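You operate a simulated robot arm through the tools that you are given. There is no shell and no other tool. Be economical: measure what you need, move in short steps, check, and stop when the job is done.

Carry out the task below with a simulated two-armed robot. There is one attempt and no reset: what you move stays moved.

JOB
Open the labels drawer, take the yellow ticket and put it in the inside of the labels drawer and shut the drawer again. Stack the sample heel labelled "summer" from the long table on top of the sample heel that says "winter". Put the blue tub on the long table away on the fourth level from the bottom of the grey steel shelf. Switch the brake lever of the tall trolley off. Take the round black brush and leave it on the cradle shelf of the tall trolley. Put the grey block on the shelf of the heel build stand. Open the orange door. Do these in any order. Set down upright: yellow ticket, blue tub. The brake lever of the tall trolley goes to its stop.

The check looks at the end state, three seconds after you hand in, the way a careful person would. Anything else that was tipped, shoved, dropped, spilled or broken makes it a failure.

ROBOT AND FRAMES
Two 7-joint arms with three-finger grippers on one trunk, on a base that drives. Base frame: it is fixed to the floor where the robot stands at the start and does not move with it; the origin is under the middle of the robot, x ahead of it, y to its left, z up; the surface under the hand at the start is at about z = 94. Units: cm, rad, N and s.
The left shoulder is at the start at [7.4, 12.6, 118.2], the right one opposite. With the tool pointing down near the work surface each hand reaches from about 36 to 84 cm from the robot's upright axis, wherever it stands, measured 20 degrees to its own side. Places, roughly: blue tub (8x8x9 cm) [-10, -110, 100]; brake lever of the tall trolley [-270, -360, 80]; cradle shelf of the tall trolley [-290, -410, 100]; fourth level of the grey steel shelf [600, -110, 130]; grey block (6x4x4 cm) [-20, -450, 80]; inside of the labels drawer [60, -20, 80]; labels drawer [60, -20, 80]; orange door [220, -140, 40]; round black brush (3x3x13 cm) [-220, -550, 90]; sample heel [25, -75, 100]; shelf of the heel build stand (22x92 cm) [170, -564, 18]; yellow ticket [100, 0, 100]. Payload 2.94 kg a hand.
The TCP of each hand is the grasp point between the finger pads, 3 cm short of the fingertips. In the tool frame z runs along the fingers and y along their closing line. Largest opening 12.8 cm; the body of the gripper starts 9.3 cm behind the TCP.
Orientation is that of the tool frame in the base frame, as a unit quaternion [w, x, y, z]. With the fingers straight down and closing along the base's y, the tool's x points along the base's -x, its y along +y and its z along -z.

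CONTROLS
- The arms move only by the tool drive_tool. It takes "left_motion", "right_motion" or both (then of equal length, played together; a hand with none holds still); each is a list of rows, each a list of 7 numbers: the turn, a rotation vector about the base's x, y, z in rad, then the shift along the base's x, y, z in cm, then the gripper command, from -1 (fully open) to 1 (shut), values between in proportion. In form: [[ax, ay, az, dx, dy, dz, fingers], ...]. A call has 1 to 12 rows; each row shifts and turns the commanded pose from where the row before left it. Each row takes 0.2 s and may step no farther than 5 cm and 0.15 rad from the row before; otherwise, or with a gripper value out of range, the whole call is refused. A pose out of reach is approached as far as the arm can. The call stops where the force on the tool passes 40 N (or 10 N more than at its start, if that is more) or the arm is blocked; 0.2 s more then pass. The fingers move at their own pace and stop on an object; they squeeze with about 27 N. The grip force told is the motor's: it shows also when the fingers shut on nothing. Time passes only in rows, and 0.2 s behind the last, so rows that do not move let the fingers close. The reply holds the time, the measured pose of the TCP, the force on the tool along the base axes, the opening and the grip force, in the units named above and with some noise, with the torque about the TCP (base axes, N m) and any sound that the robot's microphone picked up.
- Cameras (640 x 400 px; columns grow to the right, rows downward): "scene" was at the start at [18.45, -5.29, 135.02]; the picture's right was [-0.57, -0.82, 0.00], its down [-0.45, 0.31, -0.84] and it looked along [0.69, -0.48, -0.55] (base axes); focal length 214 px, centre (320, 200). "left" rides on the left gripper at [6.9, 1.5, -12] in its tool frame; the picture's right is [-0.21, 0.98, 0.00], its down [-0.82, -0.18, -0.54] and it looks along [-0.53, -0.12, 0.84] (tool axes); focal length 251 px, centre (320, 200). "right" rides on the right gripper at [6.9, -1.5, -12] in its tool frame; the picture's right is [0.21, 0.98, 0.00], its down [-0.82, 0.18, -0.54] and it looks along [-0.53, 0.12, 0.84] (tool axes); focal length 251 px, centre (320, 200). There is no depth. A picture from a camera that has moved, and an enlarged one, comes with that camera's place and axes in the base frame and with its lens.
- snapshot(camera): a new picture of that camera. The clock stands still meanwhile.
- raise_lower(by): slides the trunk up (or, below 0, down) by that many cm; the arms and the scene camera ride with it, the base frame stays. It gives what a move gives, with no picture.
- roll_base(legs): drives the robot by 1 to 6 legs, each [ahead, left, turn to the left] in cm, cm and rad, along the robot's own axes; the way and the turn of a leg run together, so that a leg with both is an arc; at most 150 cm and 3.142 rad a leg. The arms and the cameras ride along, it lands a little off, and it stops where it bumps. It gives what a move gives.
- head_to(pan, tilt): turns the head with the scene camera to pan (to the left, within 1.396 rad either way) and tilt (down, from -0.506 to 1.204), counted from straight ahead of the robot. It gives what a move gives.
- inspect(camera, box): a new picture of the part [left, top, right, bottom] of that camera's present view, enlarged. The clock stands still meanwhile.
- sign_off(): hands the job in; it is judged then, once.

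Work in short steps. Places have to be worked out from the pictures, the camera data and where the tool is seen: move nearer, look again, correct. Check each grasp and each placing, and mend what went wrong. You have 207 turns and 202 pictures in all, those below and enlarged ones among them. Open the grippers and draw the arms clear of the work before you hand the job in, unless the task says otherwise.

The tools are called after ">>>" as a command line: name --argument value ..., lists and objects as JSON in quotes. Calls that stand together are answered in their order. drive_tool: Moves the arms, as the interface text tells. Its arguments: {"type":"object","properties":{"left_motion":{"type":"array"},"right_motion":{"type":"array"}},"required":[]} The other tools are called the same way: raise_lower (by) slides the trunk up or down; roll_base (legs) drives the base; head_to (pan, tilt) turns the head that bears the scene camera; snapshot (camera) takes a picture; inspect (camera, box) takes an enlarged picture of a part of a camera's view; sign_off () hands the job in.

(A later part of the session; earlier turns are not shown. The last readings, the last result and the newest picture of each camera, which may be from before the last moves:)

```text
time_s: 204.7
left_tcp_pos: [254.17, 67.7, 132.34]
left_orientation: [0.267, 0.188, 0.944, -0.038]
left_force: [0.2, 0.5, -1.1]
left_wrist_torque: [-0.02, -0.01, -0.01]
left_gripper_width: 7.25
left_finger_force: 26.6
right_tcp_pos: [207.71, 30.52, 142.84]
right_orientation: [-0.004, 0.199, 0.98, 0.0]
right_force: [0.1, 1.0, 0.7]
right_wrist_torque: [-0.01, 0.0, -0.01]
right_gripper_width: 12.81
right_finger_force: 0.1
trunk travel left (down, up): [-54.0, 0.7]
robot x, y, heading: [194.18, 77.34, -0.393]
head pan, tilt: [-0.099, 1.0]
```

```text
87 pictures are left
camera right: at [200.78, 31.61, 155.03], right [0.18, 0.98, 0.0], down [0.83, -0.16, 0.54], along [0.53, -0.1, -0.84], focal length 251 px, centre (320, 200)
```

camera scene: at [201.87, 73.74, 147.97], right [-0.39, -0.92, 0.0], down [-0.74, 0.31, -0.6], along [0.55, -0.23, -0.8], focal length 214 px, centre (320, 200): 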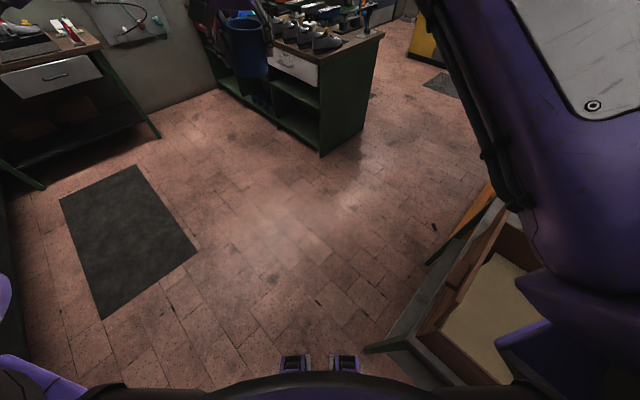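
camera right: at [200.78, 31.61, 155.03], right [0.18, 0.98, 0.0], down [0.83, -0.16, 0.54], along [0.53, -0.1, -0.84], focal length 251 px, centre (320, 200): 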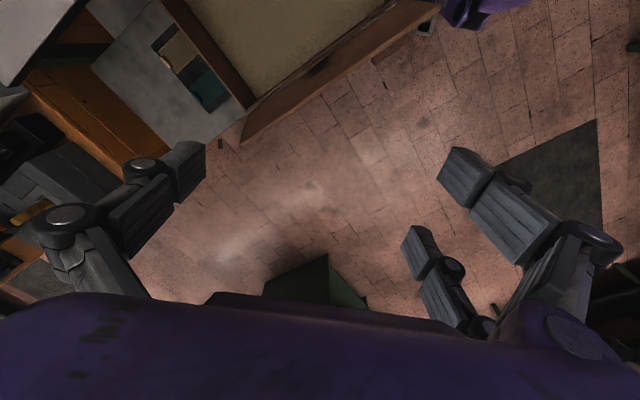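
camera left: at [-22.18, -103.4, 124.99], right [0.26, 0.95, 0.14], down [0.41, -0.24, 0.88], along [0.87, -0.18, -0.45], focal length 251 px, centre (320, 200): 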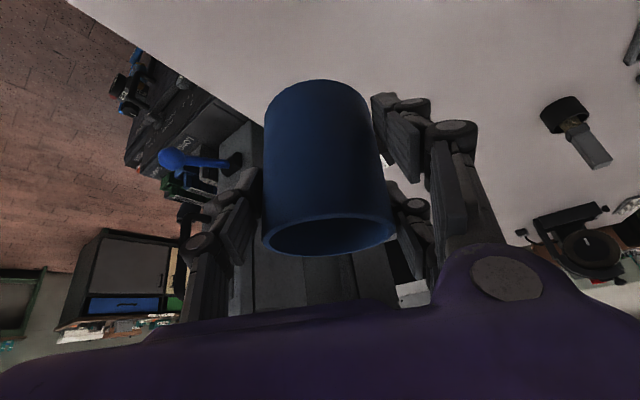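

My base touched the cardboard box's corner (box at the right). I'll sidestep left 25 and take a wider path around, ending south of the bench facing the shelf (heading 0.38).

>>> roll_base --legs '[[0, 25, 0], [100, 0, 0], [0, 0, -0.8], [100, -20, 0], [95, 0, 0], [0, 0, 1.575]]'

>>> head_to --pan 0.0 --tilt 0.3

>>> drive_tool --left_motion '[[0, 0, 0, 0, 0, 0, 1]]'

>>> snapshot --camera "scene"

```text
time_s: 227.6
left_tcp_pos: [399.39, -93.1, 132.46]
left_orientation: [0.262, -0.181, 0.946, 0.065]
left_force: [0.3, 0.0, -0.6]
left_wrist_torque: [0.0, 0.02, -0.01]
left_gripper_width: 7.26
left_finger_force: 26.9
right_tcp_pos: [392.15, -152.25, 142.81]
right_orientation: [-0.003, -0.186, 0.983, -0.002]
right_force: [-0.7, -0.2, -1.0]
right_wrist_torque: [-0.01, 0.0, -0.01]
right_gripper_width: 12.8
right_finger_force: 0.1
trunk travel left (down, up): [-54.0, 0.7]
robot x, y, heading: [349.81, -128.45, 0.382]
head pan, tilt: [-0.099, 1.0]
```

```text
time_s: 228.7
left_tcp_pos: [399.38, -93.07, 132.42]
left_orientation: [0.262, -0.181, 0.946, 0.065]
left_force: [0.2, 0.1, -0.3]
left_wrist_torque: [-0.01, 0.0, 0.02]
left_gripper_width: 7.26
left_finger_force: 27.0
right_tcp_pos: [392.18, -152.31, 142.88]
right_orientation: [-0.003, -0.185, 0.983, -0.001]
right_force: [0.0, -0.5, 0.6]
right_wrist_torque: [0.0, 0.0, 0.01]
right_gripper_width: 12.79
right_finger_force: 0.0
trunk travel left (down, up): [-54.0, 0.7]
robot x, y, heading: [349.33, -128.58, 0.38]
head pan, tilt: [0.0, 0.3]
```

```text
time_s: 229.1
left_tcp_pos: [399.42, -93.08, 132.4]
left_orientation: [0.262, -0.182, 0.945, 0.066]
left_force: [-0.6, -0.3, 0.0]
left_wrist_torque: [0.01, 0.03, 0.0]
left_gripper_width: 7.23
left_finger_force: 27.5
right_tcp_pos: [392.13, -152.21, 142.91]
right_orientation: [-0.003, -0.185, 0.983, -0.002]
right_force: [-0.1, -1.0, -1.1]
right_wrist_torque: [-0.04, -0.01, -0.01]
right_gripper_width: 12.8
right_finger_force: 0.2
trunk travel left (down, up): [-54.0, 0.7]
robot x, y, heading: [349.64, -128.13, 0.38]
head pan, tilt: [0.0, 0.3]
```

```text
86 pictures are left
camera scene: at [359.4, -124.7, 153.43], right [0.37, -0.93, 0.0], down [-0.27, -0.11, -0.96], along [0.89, 0.36, -0.3], focal length 214 px, centre (320, 200)
```

scene: 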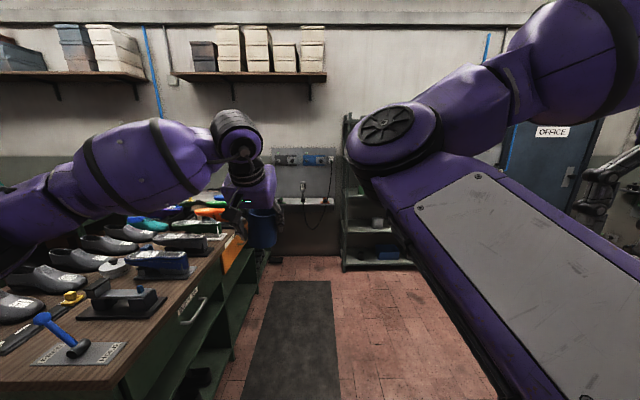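

Squared up; the shelf is ahead right (front plane u≈505, v 273–372). Move right 67 then ahead 105, and look.

>>> roll_base --legs '[[0, -67, 0], [105, 0, 0]]'

>>> head_to --pan 0.35 --tilt 0.3

>>> drive_tool --left_motion '[[0, 0, 0, 0, 0, 0, 1]]'

>>> snapshot --camera "scene"

>>> snapshot --camera "left"

```text
time_s: 240.4
left_tcp_pos: [522.38, -118.01, 132.57]
left_orientation: [0.263, -0.175, 0.947, 0.063]
left_force: [0.1, 0.6, -1.2]
left_wrist_torque: [0.01, 0.04, -0.01]
left_gripper_width: 7.21
left_finger_force: 27.0
right_tcp_pos: [514.31, -177.1, 142.92]
right_orientation: [-0.003, -0.178, 0.984, -0.002]
right_force: [0.1, -0.2, 0.4]
right_wrist_torque: [-0.02, -0.02, 0.03]
right_gripper_width: 12.82
right_finger_force: 0.0
trunk travel left (down, up): [-54.0, 0.7]
robot x, y, heading: [472.32, -152.42, 0.371]
head pan, tilt: [0.0, 0.3]
```

```text
time_s: 241.3
left_tcp_pos: [522.36, -118.02, 132.29]
left_orientation: [0.263, -0.176, 0.946, 0.064]
left_force: [0.1, 0.8, -0.4]
left_wrist_torque: [0.02, -0.02, 0.03]
left_gripper_width: 7.24
left_finger_force: 27.0
right_tcp_pos: [514.44, -177.09, 142.95]
right_orientation: [-0.003, -0.179, 0.984, -0.001]
right_force: [-0.2, -1.1, 0.0]
right_wrist_torque: [0.03, 0.02, -0.02]
right_gripper_width: 12.82
right_finger_force: 0.0
trunk travel left (down, up): [-54.0, 0.7]
robot x, y, heading: [472.31, -152.26, 0.366]
head pan, tilt: [0.351, 0.3]
```

```text
time_s: 241.7
left_tcp_pos: [522.36, -117.9, 132.41]
left_orientation: [0.263, -0.176, 0.947, 0.064]
left_force: [-0.9, -1.3, -2.0]
left_wrist_torque: [0.01, -0.03, -0.01]
left_gripper_width: 7.23
left_finger_force: 27.0
right_tcp_pos: [514.44, -177.03, 142.85]
right_orientation: [-0.003, -0.179, 0.984, -0.002]
right_force: [0.0, -0.7, 0.3]
right_wrist_torque: [0.0, 0.0, -0.02]
right_gripper_width: 12.79
right_finger_force: 0.0
trunk travel left (down, up): [-54.0, 0.7]
robot x, y, heading: [472.27, -152.66, 0.361]
head pan, tilt: [0.351, 0.3]
```

```text
85 pictures are left
camera scene: at [480.34, -146.24, 153.43], right [0.66, -0.75, 0.0], down [-0.22, -0.2, -0.96], along [0.72, 0.63, -0.3], focal length 214 px, centre (320, 200)
```

scene: 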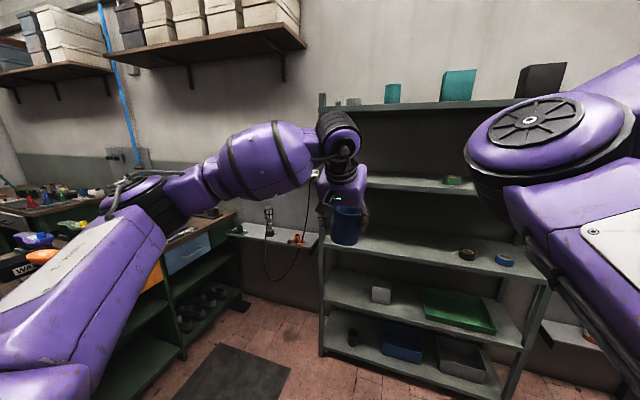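

```text
84 pictures are left
camera left: at [510.55, -120.97, 139.12], right [-0.19, 0.97, 0.14], down [0.47, -0.04, 0.88], along [0.86, 0.23, -0.45], focal length 251 px, centre (320, 200)
```

left: 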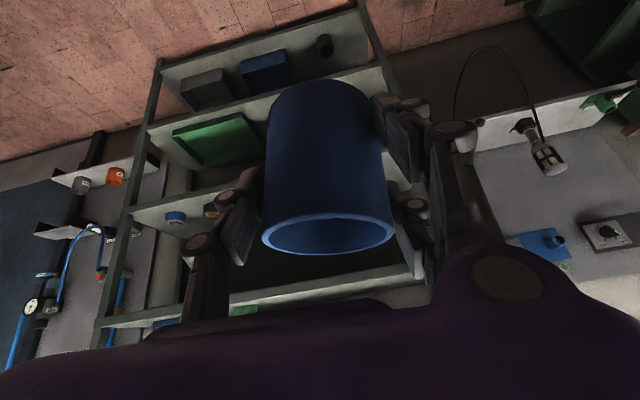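

Levels: 4th ≈ z 125.5, front plane u≈501; the spot at v≈301 is free. Raise the tub 6 cm, roll ahead 50, and re-check in front of the shelf.

>>> drive_tool --left_motion '[[0, 0, 0, 0, 0, 3, 1], [0, 0, 0, 0, 0, 2.5, 1], [0, 0, 0, 0, 0, 0, 1]]'

>>> roll_base --legs '[[50, 0, 0]]'

>>> head_to --pan 0.35 --tilt 0.35

>>> snapshot --camera "scene"

>>> snapshot --camera "left"

```text
time_s: 242.5
left_tcp_pos: [522.51, -117.99, 137.84]
left_orientation: [0.261, -0.176, 0.947, 0.064]
left_force: [-0.3, -0.5, -0.5]
left_wrist_torque: [-0.01, -0.01, 0.01]
left_gripper_width: 7.22
left_finger_force: 27.1
right_tcp_pos: [514.54, -176.92, 142.84]
right_orientation: [-0.003, -0.178, 0.984, -0.002]
right_force: [0.6, 1.1, -0.8]
right_wrist_torque: [0.0, 0.02, 0.02]
right_gripper_width: 12.8
right_finger_force: 0.1
trunk travel left (down, up): [-54.0, 0.7]
robot x, y, heading: [472.07, -152.54, 0.366]
head pan, tilt: [0.351, 0.3]
```

```text
time_s: 245.4
left_tcp_pos: [568.95, -100.63, 138.04]
left_orientation: [0.264, -0.172, 0.947, 0.064]
left_force: [-0.4, -0.8, -1.1]
left_wrist_torque: [-0.01, 0.0, -0.01]
left_gripper_width: 7.25
left_finger_force: 27.5
right_tcp_pos: [560.48, -159.81, 142.96]
right_orientation: [-0.002, -0.175, 0.985, -0.001]
right_force: [-0.7, 0.9, -0.5]
right_wrist_torque: [-0.01, 0.0, -0.04]
right_gripper_width: 12.8
right_finger_force: 0.0
trunk travel left (down, up): [-54.0, 0.7]
robot x, y, heading: [518.82, -135.13, 0.361]
head pan, tilt: [0.351, 0.3]
```

```text
time_s: 246.0
left_tcp_pos: [569.08, -100.76, 137.97]
left_orientation: [0.263, -0.171, 0.948, 0.062]
left_force: [0.5, 0.0, -0.7]
left_wrist_torque: [-0.01, -0.01, -0.03]
left_gripper_width: 7.24
left_finger_force: 26.8
right_tcp_pos: [560.47, -159.72, 142.87]
right_orientation: [-0.003, -0.174, 0.985, -0.002]
right_force: [0.0, -0.4, -0.4]
right_wrist_torque: [-0.03, -0.01, -0.01]
right_gripper_width: 12.8
right_finger_force: 0.1
trunk travel left (down, up): [-54.0, 0.7]
robot x, y, heading: [518.29, -134.72, 0.358]
head pan, tilt: [0.351, 0.351]
```

```text
83 pictures are left
camera scene: at [526.72, -128.67, 152.96], right [0.65, -0.76, 0.0], down [-0.26, -0.22, -0.94], along [0.71, 0.61, -0.34], focal length 214 px, centre (320, 200)
```

scene: 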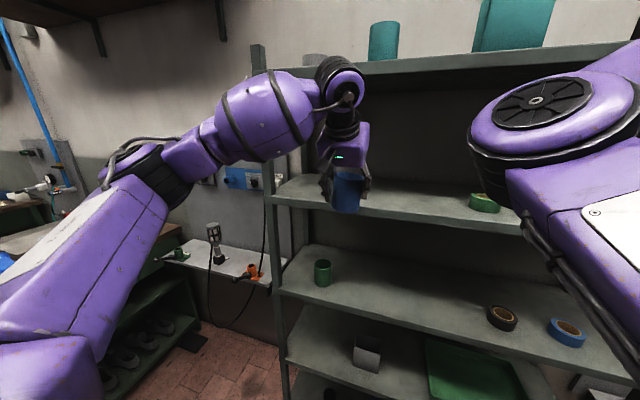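

```text
82 pictures are left
camera left: at [557.21, -103.69, 144.61], right [-0.18, 0.97, 0.14], down [0.47, -0.04, 0.88], along [0.87, 0.22, -0.45], focal length 251 px, centre (320, 200)
```

left: 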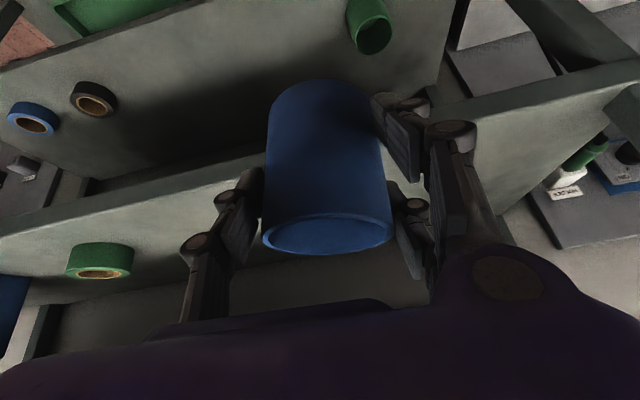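

I need L4's height and front edge more exactly; zoom in on both cameras around the tub.

>>> inspect --camera "left" --box '[0, 100, 320, 300]'

>>> inspect --camera "scene" --box '[250, 140, 410, 240]'

```text
2.00 times, centred on (160, 200) of left
camera zoom: at [557.21, -103.69, 144.61], right [-0.18, 0.97, 0.14], down [0.47, -0.04, 0.88], along [0.87, 0.22, -0.45], focal length 503 px, centre (640, 200)
```

zoom: 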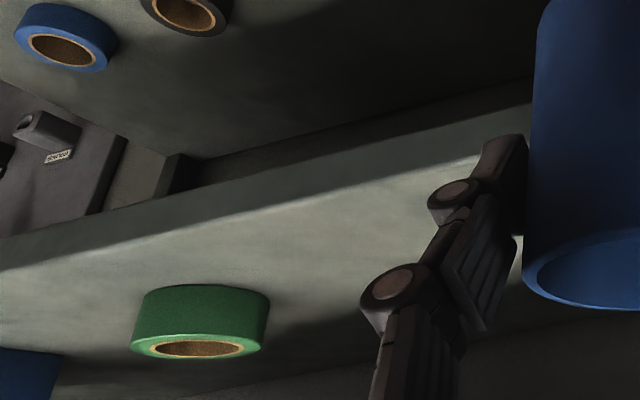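

```text
4.00 times, centred on (330, 190) of scene
camera zoom: at [526.72, -128.67, 152.96], right [0.65, -0.76, 0.0], down [-0.26, -0.22, -0.94], along [0.71, 0.61, -0.34], focal length 858 px, centre (280, 240)
```

zoom: 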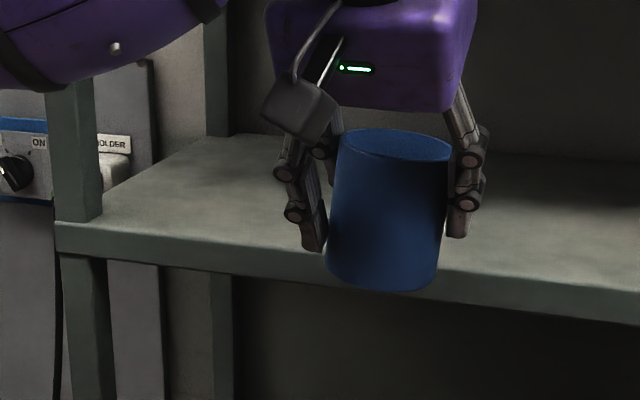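

L4 top is z≈129.3, front edge u≈501.6; tub bottom is 2.6 cm above. Advance 17 cm into the shelf, check, then lower.

>>> drive_tool --left_motion '[[0, 0, 0, 3.16, 1.25, 0.2, 1], [0, 0, 0, 3.16, 1.25, 0, 1], [0, 0, 0, 3.16, 1.25, 0, 1], [0, 0, 0, 3.16, 1.25, 0, 1], [0, 0, 0, 3.16, 1.25, 0, 1]]'

>>> inspect --camera "scene" --box '[250, 60, 450, 240]'

```text
time_s: 247.2
left_tcp_pos: [585.38, -94.79, 138.23]
left_orientation: [0.262, -0.17, 0.948, 0.063]
left_force: [0.5, -0.2, -1.2]
left_wrist_torque: [0.01, 0.05, 0.0]
left_gripper_width: 7.24
left_finger_force: 26.6
right_tcp_pos: [560.72, -159.86, 142.83]
right_orientation: [-0.004, -0.174, 0.985, 0.0]
right_force: [0.5, -0.4, -0.2]
right_wrist_torque: [0.04, 0.0, 0.0]
right_gripper_width: 12.78
right_finger_force: 0.1
trunk travel left (down, up): [-54.0, 0.7]
robot x, y, heading: [518.88, -134.98, 0.359]
head pan, tilt: [0.351, 0.351]
```

```text
2.22 times, centred on (350, 150) of scene
camera zoom: at [526.91, -128.73, 152.95], right [0.65, -0.76, 0.0], down [-0.26, -0.22, -0.94], along [0.71, 0.61, -0.34], focal length 477 px, centre (253, 311)
```

zoom: 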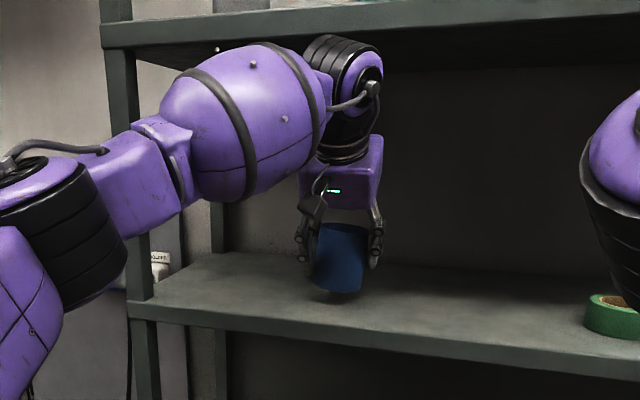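

Tub is inside over the board. Lower until contact.

>>> drive_tool --left_motion '[[0, 0, 0, 0, 0, -1.6, 1], [0, 0, 0, 0, 0, -0.6, 1], [0, 0, 0, 0, 0, -0.4, 1], [0, 0, 0, 0, 0, -0.3, 1]]'

```text
time_s: 248.2
left_tcp_pos: [584.64, -94.32, 135.74]
left_orientation: [0.267, -0.174, 0.946, 0.064]
left_force: [1.3, 8.5, 23.5]
left_wrist_torque: [-0.24, -0.42, 0.13]
left_gripper_width: 7.33
left_finger_force: 27.3
right_tcp_pos: [560.2, -159.74, 143.04]
right_orientation: [-0.001, -0.174, 0.985, -0.001]
right_force: [-0.1, 0.1, 0.2]
right_wrist_torque: [-0.04, 0.01, 0.0]
right_gripper_width: 12.81
right_finger_force: 0.0
trunk travel left (down, up): [-54.0, 0.7]
robot x, y, heading: [518.44, -135.08, 0.355]
head pan, tilt: [0.351, 0.351]
```

Contact at the expected height. Ease up, open slowly, and withdraw straight back.

>>> drive_tool --left_motion '[[0, 0, 0, 0, 0, 0.3, 0.6], [0, 0, 0, 0, 0, 0, 0], [0, 0, 0, 0, 0, 0, -0.5], [0, 0, 0, 0, 0, 0, -1], [0, 0, 0, 0, 0, 0, -1], [0, 0, 0, -2, -0.8, 0.4, -1], [0, 0, 0, -3, -1.2, 0.4, -1], [0, 0, 0, -4, -1.6, 0, -1], [0, 0, 0, -4.4, -1.7, 0, -1], [0, 0, 0, -4.4, -1.7, 0, -1]]'

>>> inspect --camera "scene" --box '[250, 60, 450, 240]'

```text
time_s: 250.4
left_tcp_pos: [567.05, -101.69, 136.71]
left_orientation: [0.264, -0.173, 0.947, 0.063]
left_force: [-0.3, 0.0, 0.0]
left_wrist_torque: [-0.01, -0.04, 0.02]
left_gripper_width: 12.79
left_finger_force: 0.0
right_tcp_pos: [560.35, -159.69, 142.91]
right_orientation: [-0.002, -0.175, 0.985, -0.001]
right_force: [-0.1, -0.1, 0.2]
right_wrist_torque: [0.03, -0.06, 0.02]
right_gripper_width: 12.79
right_finger_force: 0.0
trunk travel left (down, up): [-54.0, 0.7]
robot x, y, heading: [518.69, -134.98, 0.362]
head pan, tilt: [0.351, 0.351]
```

```text
2.22 times, centred on (350, 150) of scene
camera zoom: at [526.5, -128.7, 152.98], right [0.65, -0.76, 0.0], down [-0.26, -0.22, -0.94], along [0.71, 0.61, -0.34], focal length 477 px, centre (253, 311)
```

zoom: 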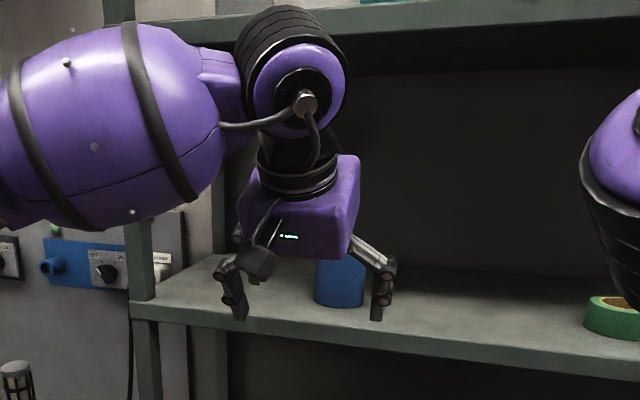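

The tub stands upright on the fourth level. Next the orange door: back away 140 cm, turn to face west, lower the trunk, and look.

>>> roll_base --legs '[[-140, 0, 0], [0, 0, 2.78]]'

>>> raise_lower --by -14

>>> head_to --pan 0.1 --tilt 0.35

>>> snapshot --camera "scene"

```text
time_s: 263.8
left_tcp_pos: [330.57, -196.03, 136.51]
left_orientation: [0.009, 0.963, -0.02, -0.27]
left_force: [-0.2, 0.3, 0.6]
left_wrist_torque: [-0.02, 0.01, 0.02]
left_gripper_width: 12.78
left_finger_force: 0.1
right_tcp_pos: [359.18, -145.07, 142.92]
right_orientation: [-0.001, 1.0, -0.024, 0.003]
right_force: [0.0, 0.3, -0.7]
right_wrist_torque: [0.0, 0.0, 0.0]
right_gripper_width: 12.78
right_finger_force: 0.0
trunk travel left (down, up): [-54.0, 0.7]
robot x, y, heading: [388.39, -184.41, 3.099]
head pan, tilt: [0.351, 0.351]
```

```text
time_s: 265.5
left_tcp_pos: [330.56, -196.12, 122.71]
left_orientation: [0.01, 0.962, -0.018, -0.271]
left_force: [-0.2, 0.4, 0.5]
left_wrist_torque: [-0.04, 0.02, -0.01]
left_gripper_width: 12.82
left_finger_force: 0.0
right_tcp_pos: [359.23, -145.08, 128.84]
right_orientation: [-0.002, 1.0, -0.024, 0.002]
right_force: [-0.4, -0.2, -0.9]
right_wrist_torque: [-0.03, 0.01, 0.01]
right_gripper_width: 12.79
right_finger_force: 0.2
trunk travel left (down, up): [-40.0, 14.7]
robot x, y, heading: [387.96, -184.45, 3.101]
head pan, tilt: [0.351, 0.351]
```

```text
time_s: 266.3
left_tcp_pos: [330.42, -196.01, 122.4]
left_orientation: [0.009, 0.962, -0.02, -0.271]
left_force: [0.2, 0.5, -0.8]
left_wrist_torque: [0.0, 0.01, -0.01]
left_gripper_width: 12.81
left_finger_force: 0.0
right_tcp_pos: [359.24, -145.15, 128.95]
right_orientation: [-0.001, 1.0, -0.024, 0.004]
right_force: [0.2, -0.1, 0.4]
right_wrist_torque: [0.0, 0.02, -0.01]
right_gripper_width: 12.81
right_finger_force: 0.2
trunk travel left (down, up): [-40.0, 14.7]
robot x, y, heading: [388.28, -184.1, 3.105]
head pan, tilt: [0.099, 0.351]
```

```text
77 pictures are left
camera scene: at [367.98, -184.64, 137.13], right [-0.06, 1.0, 0.0], down [0.34, 0.02, -0.94], along [-0.94, -0.06, -0.34], focal length 214 px, centre (320, 200)
```

scene: 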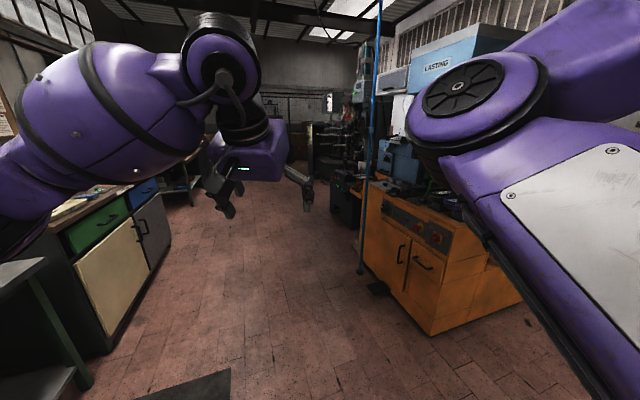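

The orange cabinet of the LASTING machine is ahead. Zoom on its doors.

>>> inspect --camera "scene" --box '[340, 170, 540, 345]'

```text
2.29 times, centred on (440, 258) of scene
camera zoom: at [367.98, -184.64, 137.13], right [-0.06, 1.0, 0.0], down [0.34, 0.02, -0.94], along [-0.94, -0.06, -0.34], focal length 490 px, centre (46, 69)
```

zoom: 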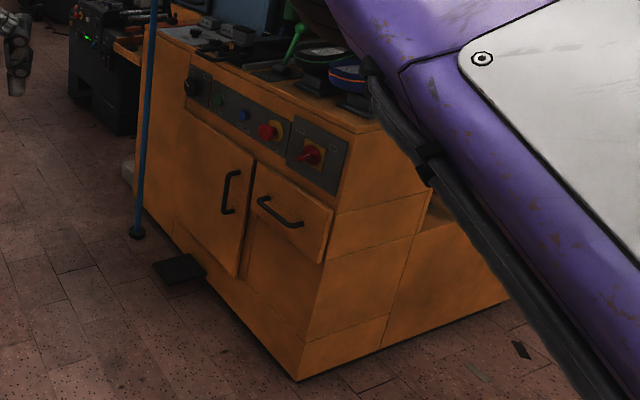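

Door: handle at about (226,-132,44), hinge on its left (west) side, a blue pole farther left. I'll turn to face the cabinet squarely (heading 1.947), slide left, and lower the trunk.

>>> roll_base --legs '[[0, 0, -1.155], [0, 122, 0]]'

>>> raise_lower --by -38

>>> head_to --pan 0.2 --tilt 0.4

>>> snapshot --camera "scene"

```text
time_s: 280.1
left_tcp_pos: [241.6, -178.32, 122.49]
left_orientation: [-0.142, 0.791, -0.549, -0.23]
left_force: [-0.6, -0.4, -1.1]
left_wrist_torque: [0.01, 0.01, 0.01]
left_gripper_width: 12.8
left_finger_force: 0.0
right_tcp_pos: [299.76, -185.08, 128.9]
right_orientation: [0.002, 0.82, -0.573, 0.003]
right_force: [0.5, -0.3, 0.3]
right_wrist_torque: [0.01, 0.0, 0.0]
right_gripper_width: 12.79
right_finger_force: 0.0
trunk travel left (down, up): [-40.0, 14.7]
robot x, y, heading: [275.07, -227.19, 1.931]
head pan, tilt: [0.099, 0.351]
```

```text
time_s: 283.7
left_tcp_pos: [241.48, -178.36, 84.57]
left_orientation: [-0.141, 0.792, -0.549, -0.229]
left_force: [0.1, 0.4, 0.0]
left_wrist_torque: [0.0, 0.0, 0.01]
left_gripper_width: 12.8
left_finger_force: 0.0
right_tcp_pos: [299.7, -185.15, 90.82]
right_orientation: [0.001, 0.819, -0.573, 0.003]
right_force: [0.0, -0.3, -0.4]
right_wrist_torque: [0.03, 0.01, -0.02]
right_gripper_width: 12.8
right_finger_force: 0.0
trunk travel left (down, up): [-2.0, 52.7]
robot x, y, heading: [275.07, -226.84, 1.929]
head pan, tilt: [0.099, 0.351]
```

```text
time_s: 284.4
left_tcp_pos: [241.6, -178.33, 84.54]
left_orientation: [-0.142, 0.791, -0.549, -0.23]
left_force: [0.2, -0.1, -0.5]
left_wrist_torque: [-0.01, -0.03, 0.0]
left_gripper_width: 12.82
left_finger_force: 0.1
right_tcp_pos: [299.81, -185.05, 90.97]
right_orientation: [0.002, 0.82, -0.573, 0.003]
right_force: [-0.8, -0.3, 0.3]
right_wrist_torque: [-0.02, -0.02, 0.03]
right_gripper_width: 12.8
right_finger_force: 0.1
trunk travel left (down, up): [-2.0, 52.7]
robot x, y, heading: [275.25, -226.88, 1.93]
head pan, tilt: [0.201, 0.4]
```

```text
75 pictures are left
camera scene: at [261.98, -197.94, 96.91], right [0.85, 0.53, 0.0], down [0.21, -0.33, -0.92], along [-0.49, 0.78, -0.39], focal length 214 px, centre (320, 200)
```

scene: 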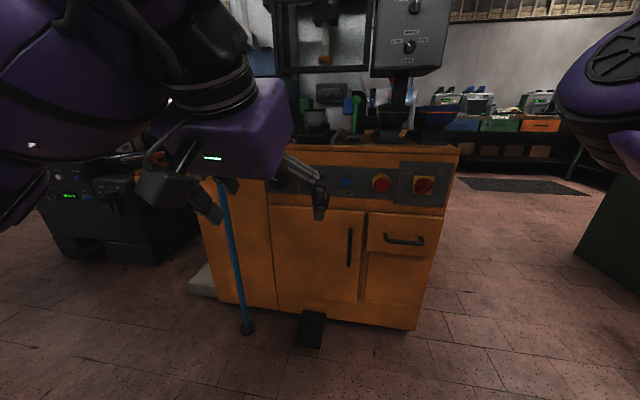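

Very clear view: handle ≈(233,-129.7,45), hinge ≈(200,-139.5), door 39 cm wide. I'll pitch the left hand to near-horizontal while lowering it to z≈46.

>>> drive_tool --left_motion '[[0.131, 0.049, 0, 0, 0, -4.2, -1], [0.131, 0.049, 0, 0, 0, -4.2, -1], [0.131, 0.049, 0, 0, 0, -4.2, -1], [0.131, 0.049, 0, 0, 0, -4.2, -1], [0.131, 0.049, 0, 0, 0, -4.2, -1], [0, 0, 0, 0, 0, -4.2, -1], [0, 0, 0, 0, 0, -4.2, -1], [0, 0, 0, 0, 0, -4.2, -1], [0, 0, 0, 0, 0, -4.2, -1]]'

>>> snapshot --camera "scene"

```text
time_s: 286.4
left_tcp_pos: [237.98, -166.82, 71.39]
left_orientation: [-0.319, 0.668, -0.469, -0.482]
left_force: [-0.5, -0.3, -0.6]
left_wrist_torque: [0.01, -0.02, -0.01]
left_gripper_width: 12.8
left_finger_force: 0.1
left hand out of reach, approached as far as the arm can: row 2, 3, 4, 5, 6, 7, 8, 9
right_tcp_pos: [299.68, -185.13, 90.79]
right_orientation: [0.001, 0.82, -0.573, 0.003]
right_force: [0.5, 0.2, -0.5]
right_wrist_torque: [-0.01, -0.01, 0.0]
right_gripper_width: 12.82
right_finger_force: 0.0
trunk travel left (down, up): [-2.0, 52.7]
robot x, y, heading: [275.05, -227.0, 1.929]
head pan, tilt: [0.201, 0.4]
```

```text
74 pictures are left
camera scene: at [261.98, -197.95, 96.91], right [0.85, 0.53, 0.0], down [0.21, -0.33, -0.92], along [-0.49, 0.78, -0.39], focal length 214 px, centre (320, 200)
```

scene: 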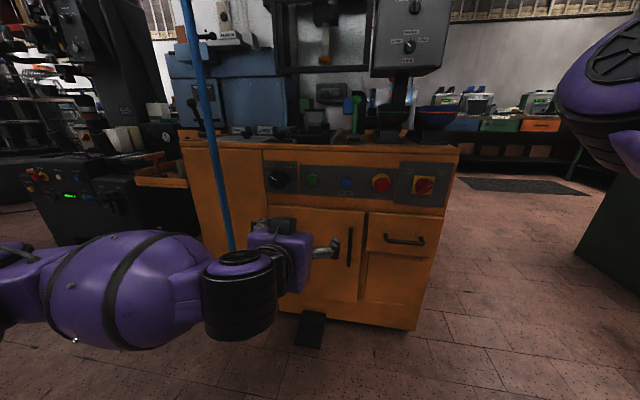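

Reach is limited in that configuration; try drawing back 10 cm while continuing down.

>>> drive_tool --left_motion '[[0, 0, 0, 1, -2.5, -2, -1], [0, 0, 0, 1, -2.5, -4, -1], [0, 0, 0, 1, -2.5, -4, -1], [0, 0, 0, 1, -2.5, -4, -1], [0, 0, 0, 0, 0, -4.5, -1], [0, 0, 0, 0, 0, -4.5, -1]]'

```text
time_s: 287.8
left_tcp_pos: [238.06, -166.88, 71.47]
left_orientation: [-0.32, 0.668, -0.469, -0.482]
left_force: [0.2, -0.8, 0.1]
left_wrist_torque: [0.01, 0.0, -0.01]
left_gripper_width: 12.8
left_finger_force: 0.1
left hand out of reach, approached as far as the arm can: row 1, 2, 3, 4, 5, 6
right_tcp_pos: [299.79, -185.16, 90.78]
right_orientation: [0.002, 0.819, -0.573, 0.003]
right_force: [-0.1, 0.3, 0.6]
right_wrist_torque: [-0.01, 0.01, -0.01]
right_gripper_width: 12.82
right_finger_force: 0.0
trunk travel left (down, up): [-2.0, 52.7]
robot x, y, heading: [274.83, -227.06, 1.93]
head pan, tilt: [0.201, 0.4]
```

No motion at all—likely a wrist joint limit. I'll reduce the pitch to about 0.7 (still fine for a vertical bar) and then go down.

>>> drive_tool --left_motion '[[-0.124, -0.046, 0, 0, 0, 4, -1], [-0.124, -0.046, 0, 1, -2.5, 0, -1], [-0.124, -0.046, 0, 1, -2.5, 0, -1], [-0.124, -0.046, 0, 1, -2.5, -2, -1], [0, 0, 0, 0, 0, -4, -1], [0, 0, 0, 0, 0, -4.5, -1], [0, 0, 0, 0, 0, -4.5, -1], [0, 0, 0, 0, 0, -4.5, -1], [0, 0, 0, 0, 0, -4.5, -1], [0, 0, 0, 0, 0, -4.5, -1]]'

>>> snapshot --camera "scene"

```text
time_s: 290.0
left_tcp_pos: [239.35, -174.56, 46.51]
left_orientation: [-0.187, 0.77, -0.533, -0.297]
left_force: [-0.7, -0.5, 0.2]
left_wrist_torque: [0.02, -0.02, -0.01]
left_gripper_width: 12.79
left_finger_force: 0.0
left hand out of reach, approached as far as the arm can: row 6
right_tcp_pos: [299.72, -185.26, 90.83]
right_orientation: [0.001, 0.82, -0.572, 0.004]
right_force: [0.4, 1.0, -0.3]
right_wrist_torque: [0.01, 0.0, 0.02]
right_gripper_width: 12.82
right_finger_force: 0.0
trunk travel left (down, up): [-2.0, 52.7]
robot x, y, heading: [274.6, -227.63, 1.935]
head pan, tilt: [0.201, 0.4]
```

```text
73 pictures are left
camera scene: at [261.96, -197.94, 96.91], right [0.85, 0.53, 0.0], down [0.21, -0.33, -0.92], along [-0.49, 0.78, -0.39], focal length 214 px, centre (320, 200)
```

scene: 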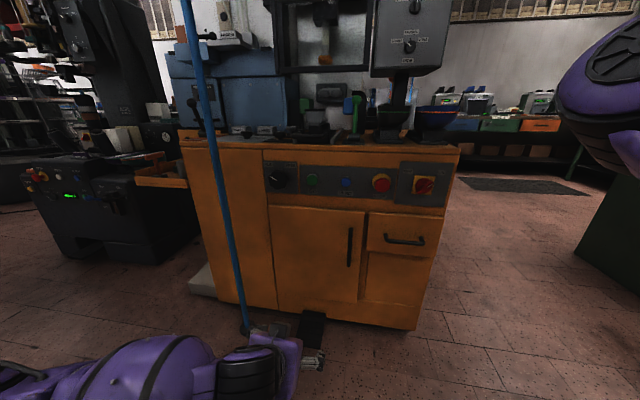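

Reached. Shift base right 11 and ahead 32, then look with the left camera.

>>> roll_base --legs '[[0, -11, 0], [32, 0, 0]]'

>>> snapshot --camera "left"

>>> snapshot --camera "scene"

```text
time_s: 293.4
left_tcp_pos: [238.76, -140.66, 46.55]
left_orientation: [-0.188, 0.768, -0.535, -0.296]
left_force: [-0.3, 1.0, -0.6]
left_wrist_torque: [0.0, 0.01, -0.02]
left_gripper_width: 12.79
left_finger_force: 0.1
right_tcp_pos: [299.31, -151.3, 90.84]
right_orientation: [0.001, 0.819, -0.574, 0.003]
right_force: [-1.1, 0.4, -0.3]
right_wrist_torque: [-0.03, -0.03, -0.01]
right_gripper_width: 12.77
right_finger_force: 0.2
trunk travel left (down, up): [-2.0, 52.7]
robot x, y, heading: [274.47, -193.8, 1.929]
head pan, tilt: [0.201, 0.4]
```

```text
72 pictures are left
camera left: at [242.05, -153.18, 51.05], right [-0.97, -0.2, 0.17], down [0.1, 0.32, 0.94], along [-0.24, 0.93, -0.29], focal length 251 px, centre (320, 200)
```

left: 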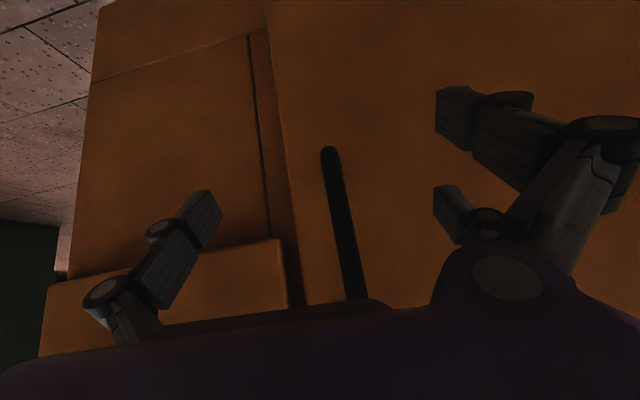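

```text
71 pictures are left
camera scene: at [261.39, -164.09, 96.9], right [0.85, 0.53, 0.0], down [0.21, -0.33, -0.92], along [-0.49, 0.78, -0.39], focal length 214 px, centre (320, 200)
```

scene: 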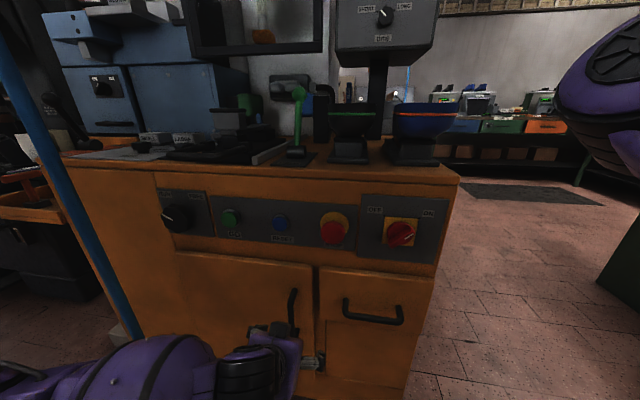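

Handle (233.7,-129.3), z 39–53, aligned with the hand. Advance 11 cm and close.

>>> drive_tool --left_motion '[[0, 0, 0, -1.3, 3.4, 0, -1], [0, 0, 0, -1.3, 3.4, 0, -0.4], [0, 0, 0, -1.3, 3.4, 0, -0.3], [0, 0, 0, 0, 0, 0, 0.2], [0, 0, 0, 0, 0, 0, 0.7], [0, 0, 0, 0, 0, 0, 1], [0, 0, 0, 0, 0, 0, 1]]'

>>> snapshot --camera "left"

```text
time_s: 293.9
left_tcp_pos: [236.65, -136.57, 46.18]
left_orientation: [-0.178, 0.775, -0.532, -0.292]
left_force: [0.7, -34.1, 11.4]
left_wrist_torque: [0.73, 0.95, 2.25]
left_gripper_width: 11.72
left_finger_force: 19.4
right_tcp_pos: [299.12, -151.76, 91.03]
right_orientation: [0.0, 0.819, -0.574, 0.003]
right_force: [-0.2, -0.2, 0.0]
right_wrist_torque: [-0.01, 0.0, -0.02]
right_gripper_width: 12.77
right_finger_force: 0.1
trunk travel left (down, up): [-2.0, 52.7]
robot x, y, heading: [274.1, -193.28, 1.932]
head pan, tilt: [0.201, 0.4]
stopped in row 2 (left hand): the force on the tool passed its limit at 79 N (the readings are from after the stop); the commanded pose is now the measured one
```

```text
70 pictures are left
camera left: at [240.18, -148.99, 50.85], right [-0.96, -0.21, 0.17], down [0.09, 0.34, 0.93], along [-0.25, 0.92, -0.31], focal length 251 px, centre (320, 200)
```

left: 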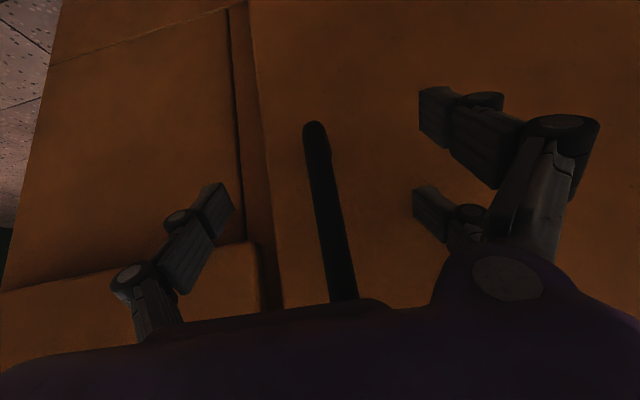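

The handle is actually ~6 cm nearer than I judged (v≈211), so the tips have touched the door. Ease back slightly and close on the bar.

>>> drive_tool --left_motion '[[0, 0, 0, 0.15, -0.4, 0, -0.2], [0, 0, 0, 0, 0, 0, 0.2], [0, 0, 0, 0, 0, 0, 0.7], [0, 0, 0, 0, 0, 0, 1], [0, 0, 0, 0, 0, 0, 1]]'

>>> snapshot --camera "left"

```text
time_s: 295.0
left_tcp_pos: [236.39, -137.54, 45.64]
left_orientation: [-0.17, 0.778, -0.53, -0.291]
left_force: [-4.6, -50.8, 11.9]
left_wrist_torque: [0.68, 0.51, 2.54]
left_gripper_width: 6.65
left_finger_force: 20.7
right_tcp_pos: [299.03, -151.55, 91.04]
right_orientation: [0.001, 0.821, -0.572, 0.002]
right_force: [-0.2, -0.1, -0.2]
right_wrist_torque: [-0.01, 0.0, -0.02]
right_gripper_width: 12.78
right_finger_force: 0.0
trunk travel left (down, up): [-2.0, 52.7]
robot x, y, heading: [274.18, -193.7, 1.934]
head pan, tilt: [0.201, 0.4]
stopped in row 5 (left hand): the force on the tool passed its limit at 48 N (the readings are from after the stop); the commanded pose is now the measured one
```

```text
69 pictures are left
camera left: at [240.03, -149.8, 50.64], right [-0.96, -0.22, 0.18], down [0.09, 0.36, 0.93], along [-0.26, 0.91, -0.32], focal length 251 px, centre (320, 200)
```

left: 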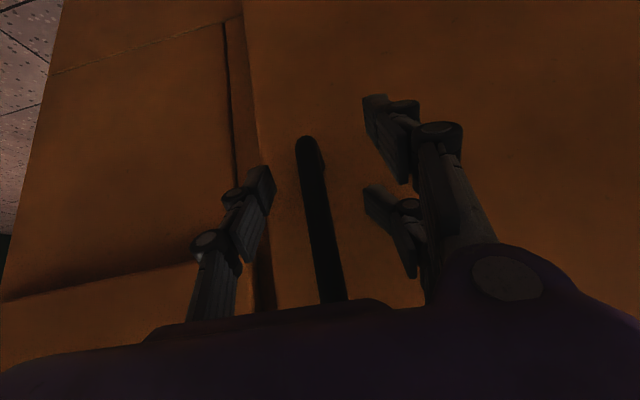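

Back off 2.5 cm to relieve the contact and check forces.

>>> drive_tool --left_motion '[[0, 0, 0, 0.5, -1.2, 0, -0.2], [0, 0, 0, 0.5, -1.2, 0, -0.2], [0, 0, 0, 0, 0, 0, -0.2]]'

>>> snapshot --camera "left"

>>> snapshot --camera "scene"

```text
time_s: 295.8
left_tcp_pos: [237.76, -139.05, 45.78]
left_orientation: [-0.178, 0.774, -0.533, -0.291]
left_force: [0.5, -0.3, -0.3]
left_wrist_torque: [0.0, 0.02, 0.02]
left_gripper_width: 7.68
left_finger_force: 0.2
right_tcp_pos: [299.15, -151.36, 90.86]
right_orientation: [0.001, 0.819, -0.573, 0.004]
right_force: [0.5, 0.1, -0.4]
right_wrist_torque: [0.0, 0.0, -0.02]
right_gripper_width: 12.79
right_finger_force: 0.0
trunk travel left (down, up): [-2.0, 52.7]
robot x, y, heading: [274.93, -193.61, 1.93]
head pan, tilt: [0.201, 0.4]
```

```text
68 pictures are left
camera left: at [241.25, -151.43, 50.69], right [-0.96, -0.21, 0.17], down [0.09, 0.34, 0.93], along [-0.25, 0.92, -0.31], focal length 251 px, centre (320, 200)
```

left: 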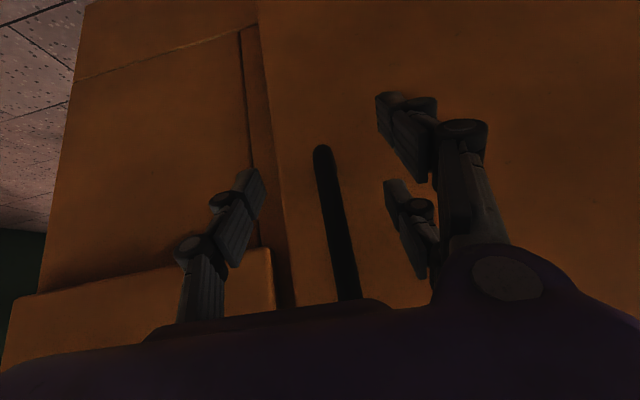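

```text
67 pictures are left
camera scene: at [261.34, -164.17, 96.91], right [0.85, 0.53, 0.0], down [0.21, -0.33, -0.92], along [-0.49, 0.78, -0.39], focal length 214 px, centre (320, 200)
```

scene: 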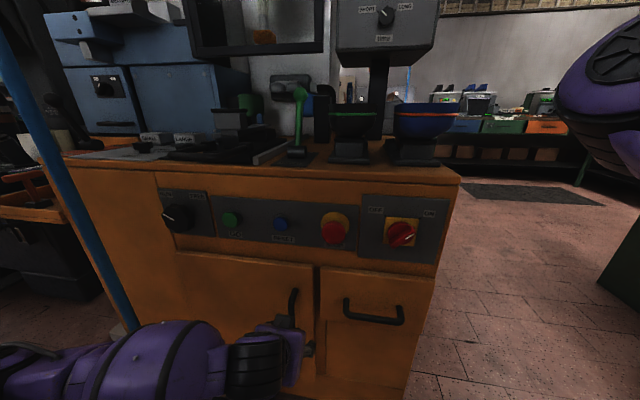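

The door plane is ~v 211 and the bar ~v 213.5; earlier the tips were pressing the door. Advance 1.7 cm only, then close.

>>> drive_tool --left_motion '[[0, 0, 0, -0.62, 1.6, 0, -0.2], [0, 0, 0, 0, 0, 0, 0.2], [0, 0, 0, 0, 0, 0, 0.6], [0, 0, 0, 0, 0, 0, 1], [0, 0, 0, 0, 0, 0, 1]]'

>>> snapshot --camera "left"

```text
time_s: 297.0
left_tcp_pos: [236.99, -137.54, 45.78]
left_orientation: [-0.177, 0.776, -0.532, -0.29]
left_force: [-8.4, -15.4, -5.9]
left_wrist_torque: [1.0, -2.21, 0.17]
left_gripper_width: 1.46
left_finger_force: 38.7
right_tcp_pos: [298.98, -151.47, 90.88]
right_orientation: [0.001, 0.819, -0.574, 0.003]
right_force: [-0.6, -0.6, -0.1]
right_wrist_torque: [-0.01, 0.0, 0.0]
right_gripper_width: 12.8
right_finger_force: 0.1
trunk travel left (down, up): [-2.0, 52.7]
robot x, y, heading: [274.35, -193.13, 1.924]
head pan, tilt: [0.201, 0.4]
```

```text
66 pictures are left
camera left: at [240.47, -149.93, 50.54], right [-0.96, -0.21, 0.17], down [0.09, 0.35, 0.93], along [-0.25, 0.91, -0.31], focal length 251 px, centre (320, 200)
```

left: 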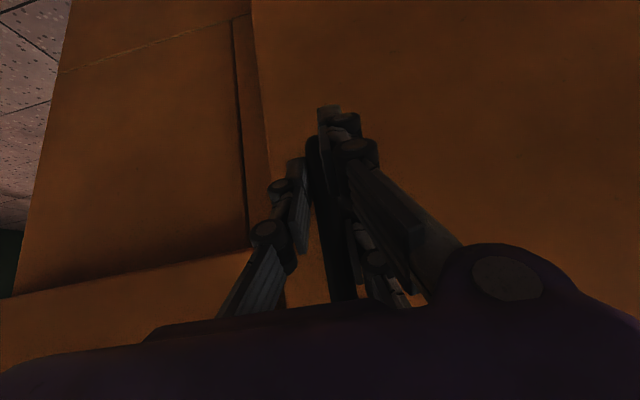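

Bar gripped (1.46 cm). Pull gently out along the arc's start.

>>> drive_tool --left_motion '[[0, 0, 0, 0.37, -0.93, 0, 1], [0, 0, 0, 0.55, -1.4, 0, 1], [0, 0, 0, 0.55, -1.4, 0, 1], [0, 0, 0, 0.5, -1.5, 0, 1], [0, 0, 0, 0.45, -1.5, 0, 1]]'

>>> snapshot --camera "scene"

```text
time_s: 297.7
left_tcp_pos: [237.54, -140.67, 45.67]
left_orientation: [-0.169, 0.779, -0.528, -0.294]
left_force: [-6.6, -1.7, -6.8]
left_wrist_torque: [1.06, -1.8, 0.28]
left_gripper_width: 1.55
left_finger_force: 39.0
right_tcp_pos: [299.02, -151.22, 90.91]
right_orientation: [0.002, 0.82, -0.572, 0.003]
right_force: [-0.1, 0.2, 0.6]
right_wrist_torque: [-0.01, 0.03, 0.04]
right_gripper_width: 12.8
right_finger_force: 0.1
trunk travel left (down, up): [-2.0, 52.7]
robot x, y, heading: [273.74, -193.22, 1.929]
head pan, tilt: [0.201, 0.4]
stopped in row 3 (left hand): the force on the tool passed its limit at 43 N (the readings are from after the stop); the commanded pose is now the measured one
```

```text
65 pictures are left
camera scene: at [261.19, -164.18, 96.9], right [0.85, 0.53, 0.0], down [0.21, -0.33, -0.92], along [-0.49, 0.78, -0.39], focal length 214 px, centre (320, 200)
```

scene: 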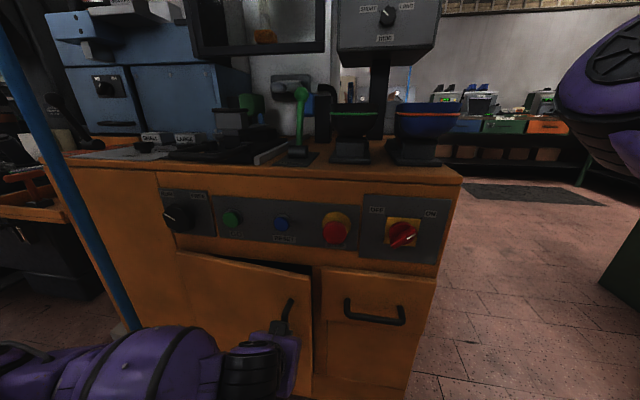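

The door is opening (gap visible). Continue with slower steps following the arc.

>>> drive_tool --left_motion '[[0, 0, 0, 0.25, -0.95, 0, 1], [0, 0, 0, 0.25, -0.95, 0, 1], [0, 0, 0, 0.25, -0.95, 0, 1], [0, 0, 0, 0.2, -1.0, 0, 1], [0, 0, 0, 0.2, -1.0, 0, 1], [0, 0, 0, 0.15, -1.0, 0, 1], [0, 0, 0, 0.1, -1.0, 0, 1], [0, 0, 0, 0.1, -1.0, 0, 1], [0, 0, 0, 0.05, -1.0, 0, 1], [0, 0, 0, 0, -1.0, 0, 1]]'

>>> snapshot --camera "scene"

```text
time_s: 298.6
left_tcp_pos: [237.76, -143.91, 45.62]
left_orientation: [-0.166, 0.779, -0.525, -0.299]
left_force: [-7.0, -0.9, -5.6]
left_wrist_torque: [1.24, -1.78, 0.29]
left_gripper_width: 1.62
left_finger_force: 38.9
right_tcp_pos: [298.91, -151.35, 90.88]
right_orientation: [0.002, 0.821, -0.571, 0.005]
right_force: [-0.5, 0.3, 0.0]
right_wrist_torque: [-0.02, -0.02, 0.02]
right_gripper_width: 12.83
right_finger_force: 0.1
trunk travel left (down, up): [-2.0, 52.7]
robot x, y, heading: [274.0, -193.31, 1.93]
head pan, tilt: [0.201, 0.4]
stopped in row 4 (left hand): the force on the tool passed its limit at 42 N (the readings are from after the stop); the commanded pose is now the measured one
```

```text
64 pictures are left
camera scene: at [261.09, -164.2, 96.89], right [0.85, 0.53, 0.0], down [0.21, -0.33, -0.92], along [-0.49, 0.78, -0.39], focal length 214 px, centre (320, 200)
```

scene: 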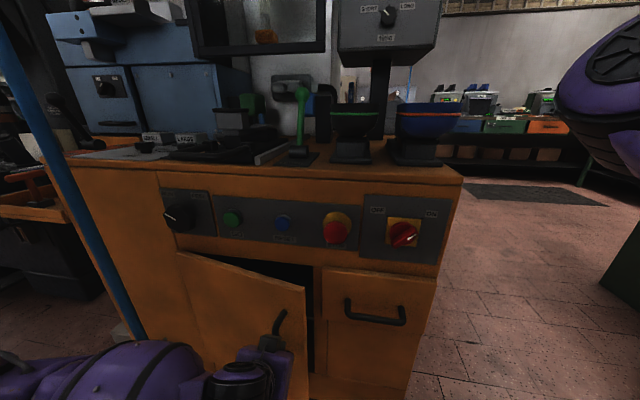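

Resistance seems speed-dependent; use smaller steps (0.6 cm per row) along the arc.

>>> drive_tool --left_motion '[[0, 0, 0, 0.08, -0.6, 0, 1], [0, 0, 0, 0.08, -0.6, 0, 1], [0, 0, 0, 0.06, -0.6, 0, 1], [0, 0, 0, 0.04, -0.6, 0, 1], [0, 0, 0, 0.02, -0.6, 0, 1], [0, 0, 0, 0, -0.6, 0, 1], [0, 0, 0, -0.02, -0.6, 0, 1], [0, 0, 0, -0.04, -0.6, 0, 1], [0, 0, 0, -0.06, -0.6, 0, 1], [0, 0, 0, -0.08, -0.6, 0, 1], [0, 0, 0, -0.1, -0.6, 0, 1], [0, 0, 0, -0.12, -0.6, 0, 1]]'

```text
time_s: 301.2
left_tcp_pos: [237.63, -146.45, 45.57]
left_orientation: [-0.166, 0.778, -0.527, -0.299]
left_force: [-15.5, 0.0, 8.3]
left_wrist_torque: [0.08, 0.11, 0.35]
left_gripper_width: 1.62
left_finger_force: 39.2
left hand out of reach, approached as far as the arm can: row 5, 6, 7, 8, 9, 10, 11, 12
right_tcp_pos: [298.98, -151.31, 90.85]
right_orientation: [0.001, 0.819, -0.573, 0.002]
right_force: [-0.4, 0.2, 0.7]
right_wrist_torque: [0.02, -0.02, -0.02]
right_gripper_width: 12.79
right_finger_force: 0.0
trunk travel left (down, up): [-2.0, 52.7]
robot x, y, heading: [274.12, -193.16, 1.935]
head pan, tilt: [0.201, 0.4]
```

Arm is at its near limit; now pull by rolling the base back 13.5 and left 7.

>>> roll_base --legs '[[-7, 2.5, 0], [-6.5, 4.5, 0]]'

>>> snapshot --camera "scene"

```text
time_s: 302.2
left_tcp_pos: [236.87, -151.1, 45.8]
left_orientation: [-0.162, 0.781, -0.521, -0.305]
left_force: [-1.4, -1.3, 0.8]
left_wrist_torque: [0.47, -0.76, 0.39]
left_gripper_width: 1.63
left_finger_force: 39.2
right_tcp_pos: [298.92, -156.12, 90.85]
right_orientation: [0.001, 0.82, -0.572, 0.003]
right_force: [0.3, -0.1, -0.6]
right_wrist_torque: [0.02, 0.01, 0.03]
right_gripper_width: 12.8
right_finger_force: 0.0
trunk travel left (down, up): [-2.0, 52.7]
robot x, y, heading: [274.41, -198.24, 1.933]
head pan, tilt: [0.201, 0.4]
stopped in leg 1: the force on the tool passed its limit at 49 N (the readings are from after the stop); the commanded pose is now the measured one
```

```text
63 pictures are left
camera scene: at [261.17, -169.01, 96.9], right [0.85, 0.53, 0.0], down [0.21, -0.33, -0.92], along [-0.49, 0.78, -0.39], focal length 214 px, centre (320, 200)
```

scene: 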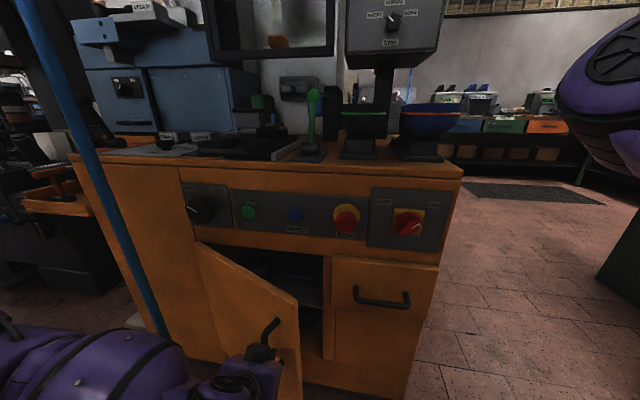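

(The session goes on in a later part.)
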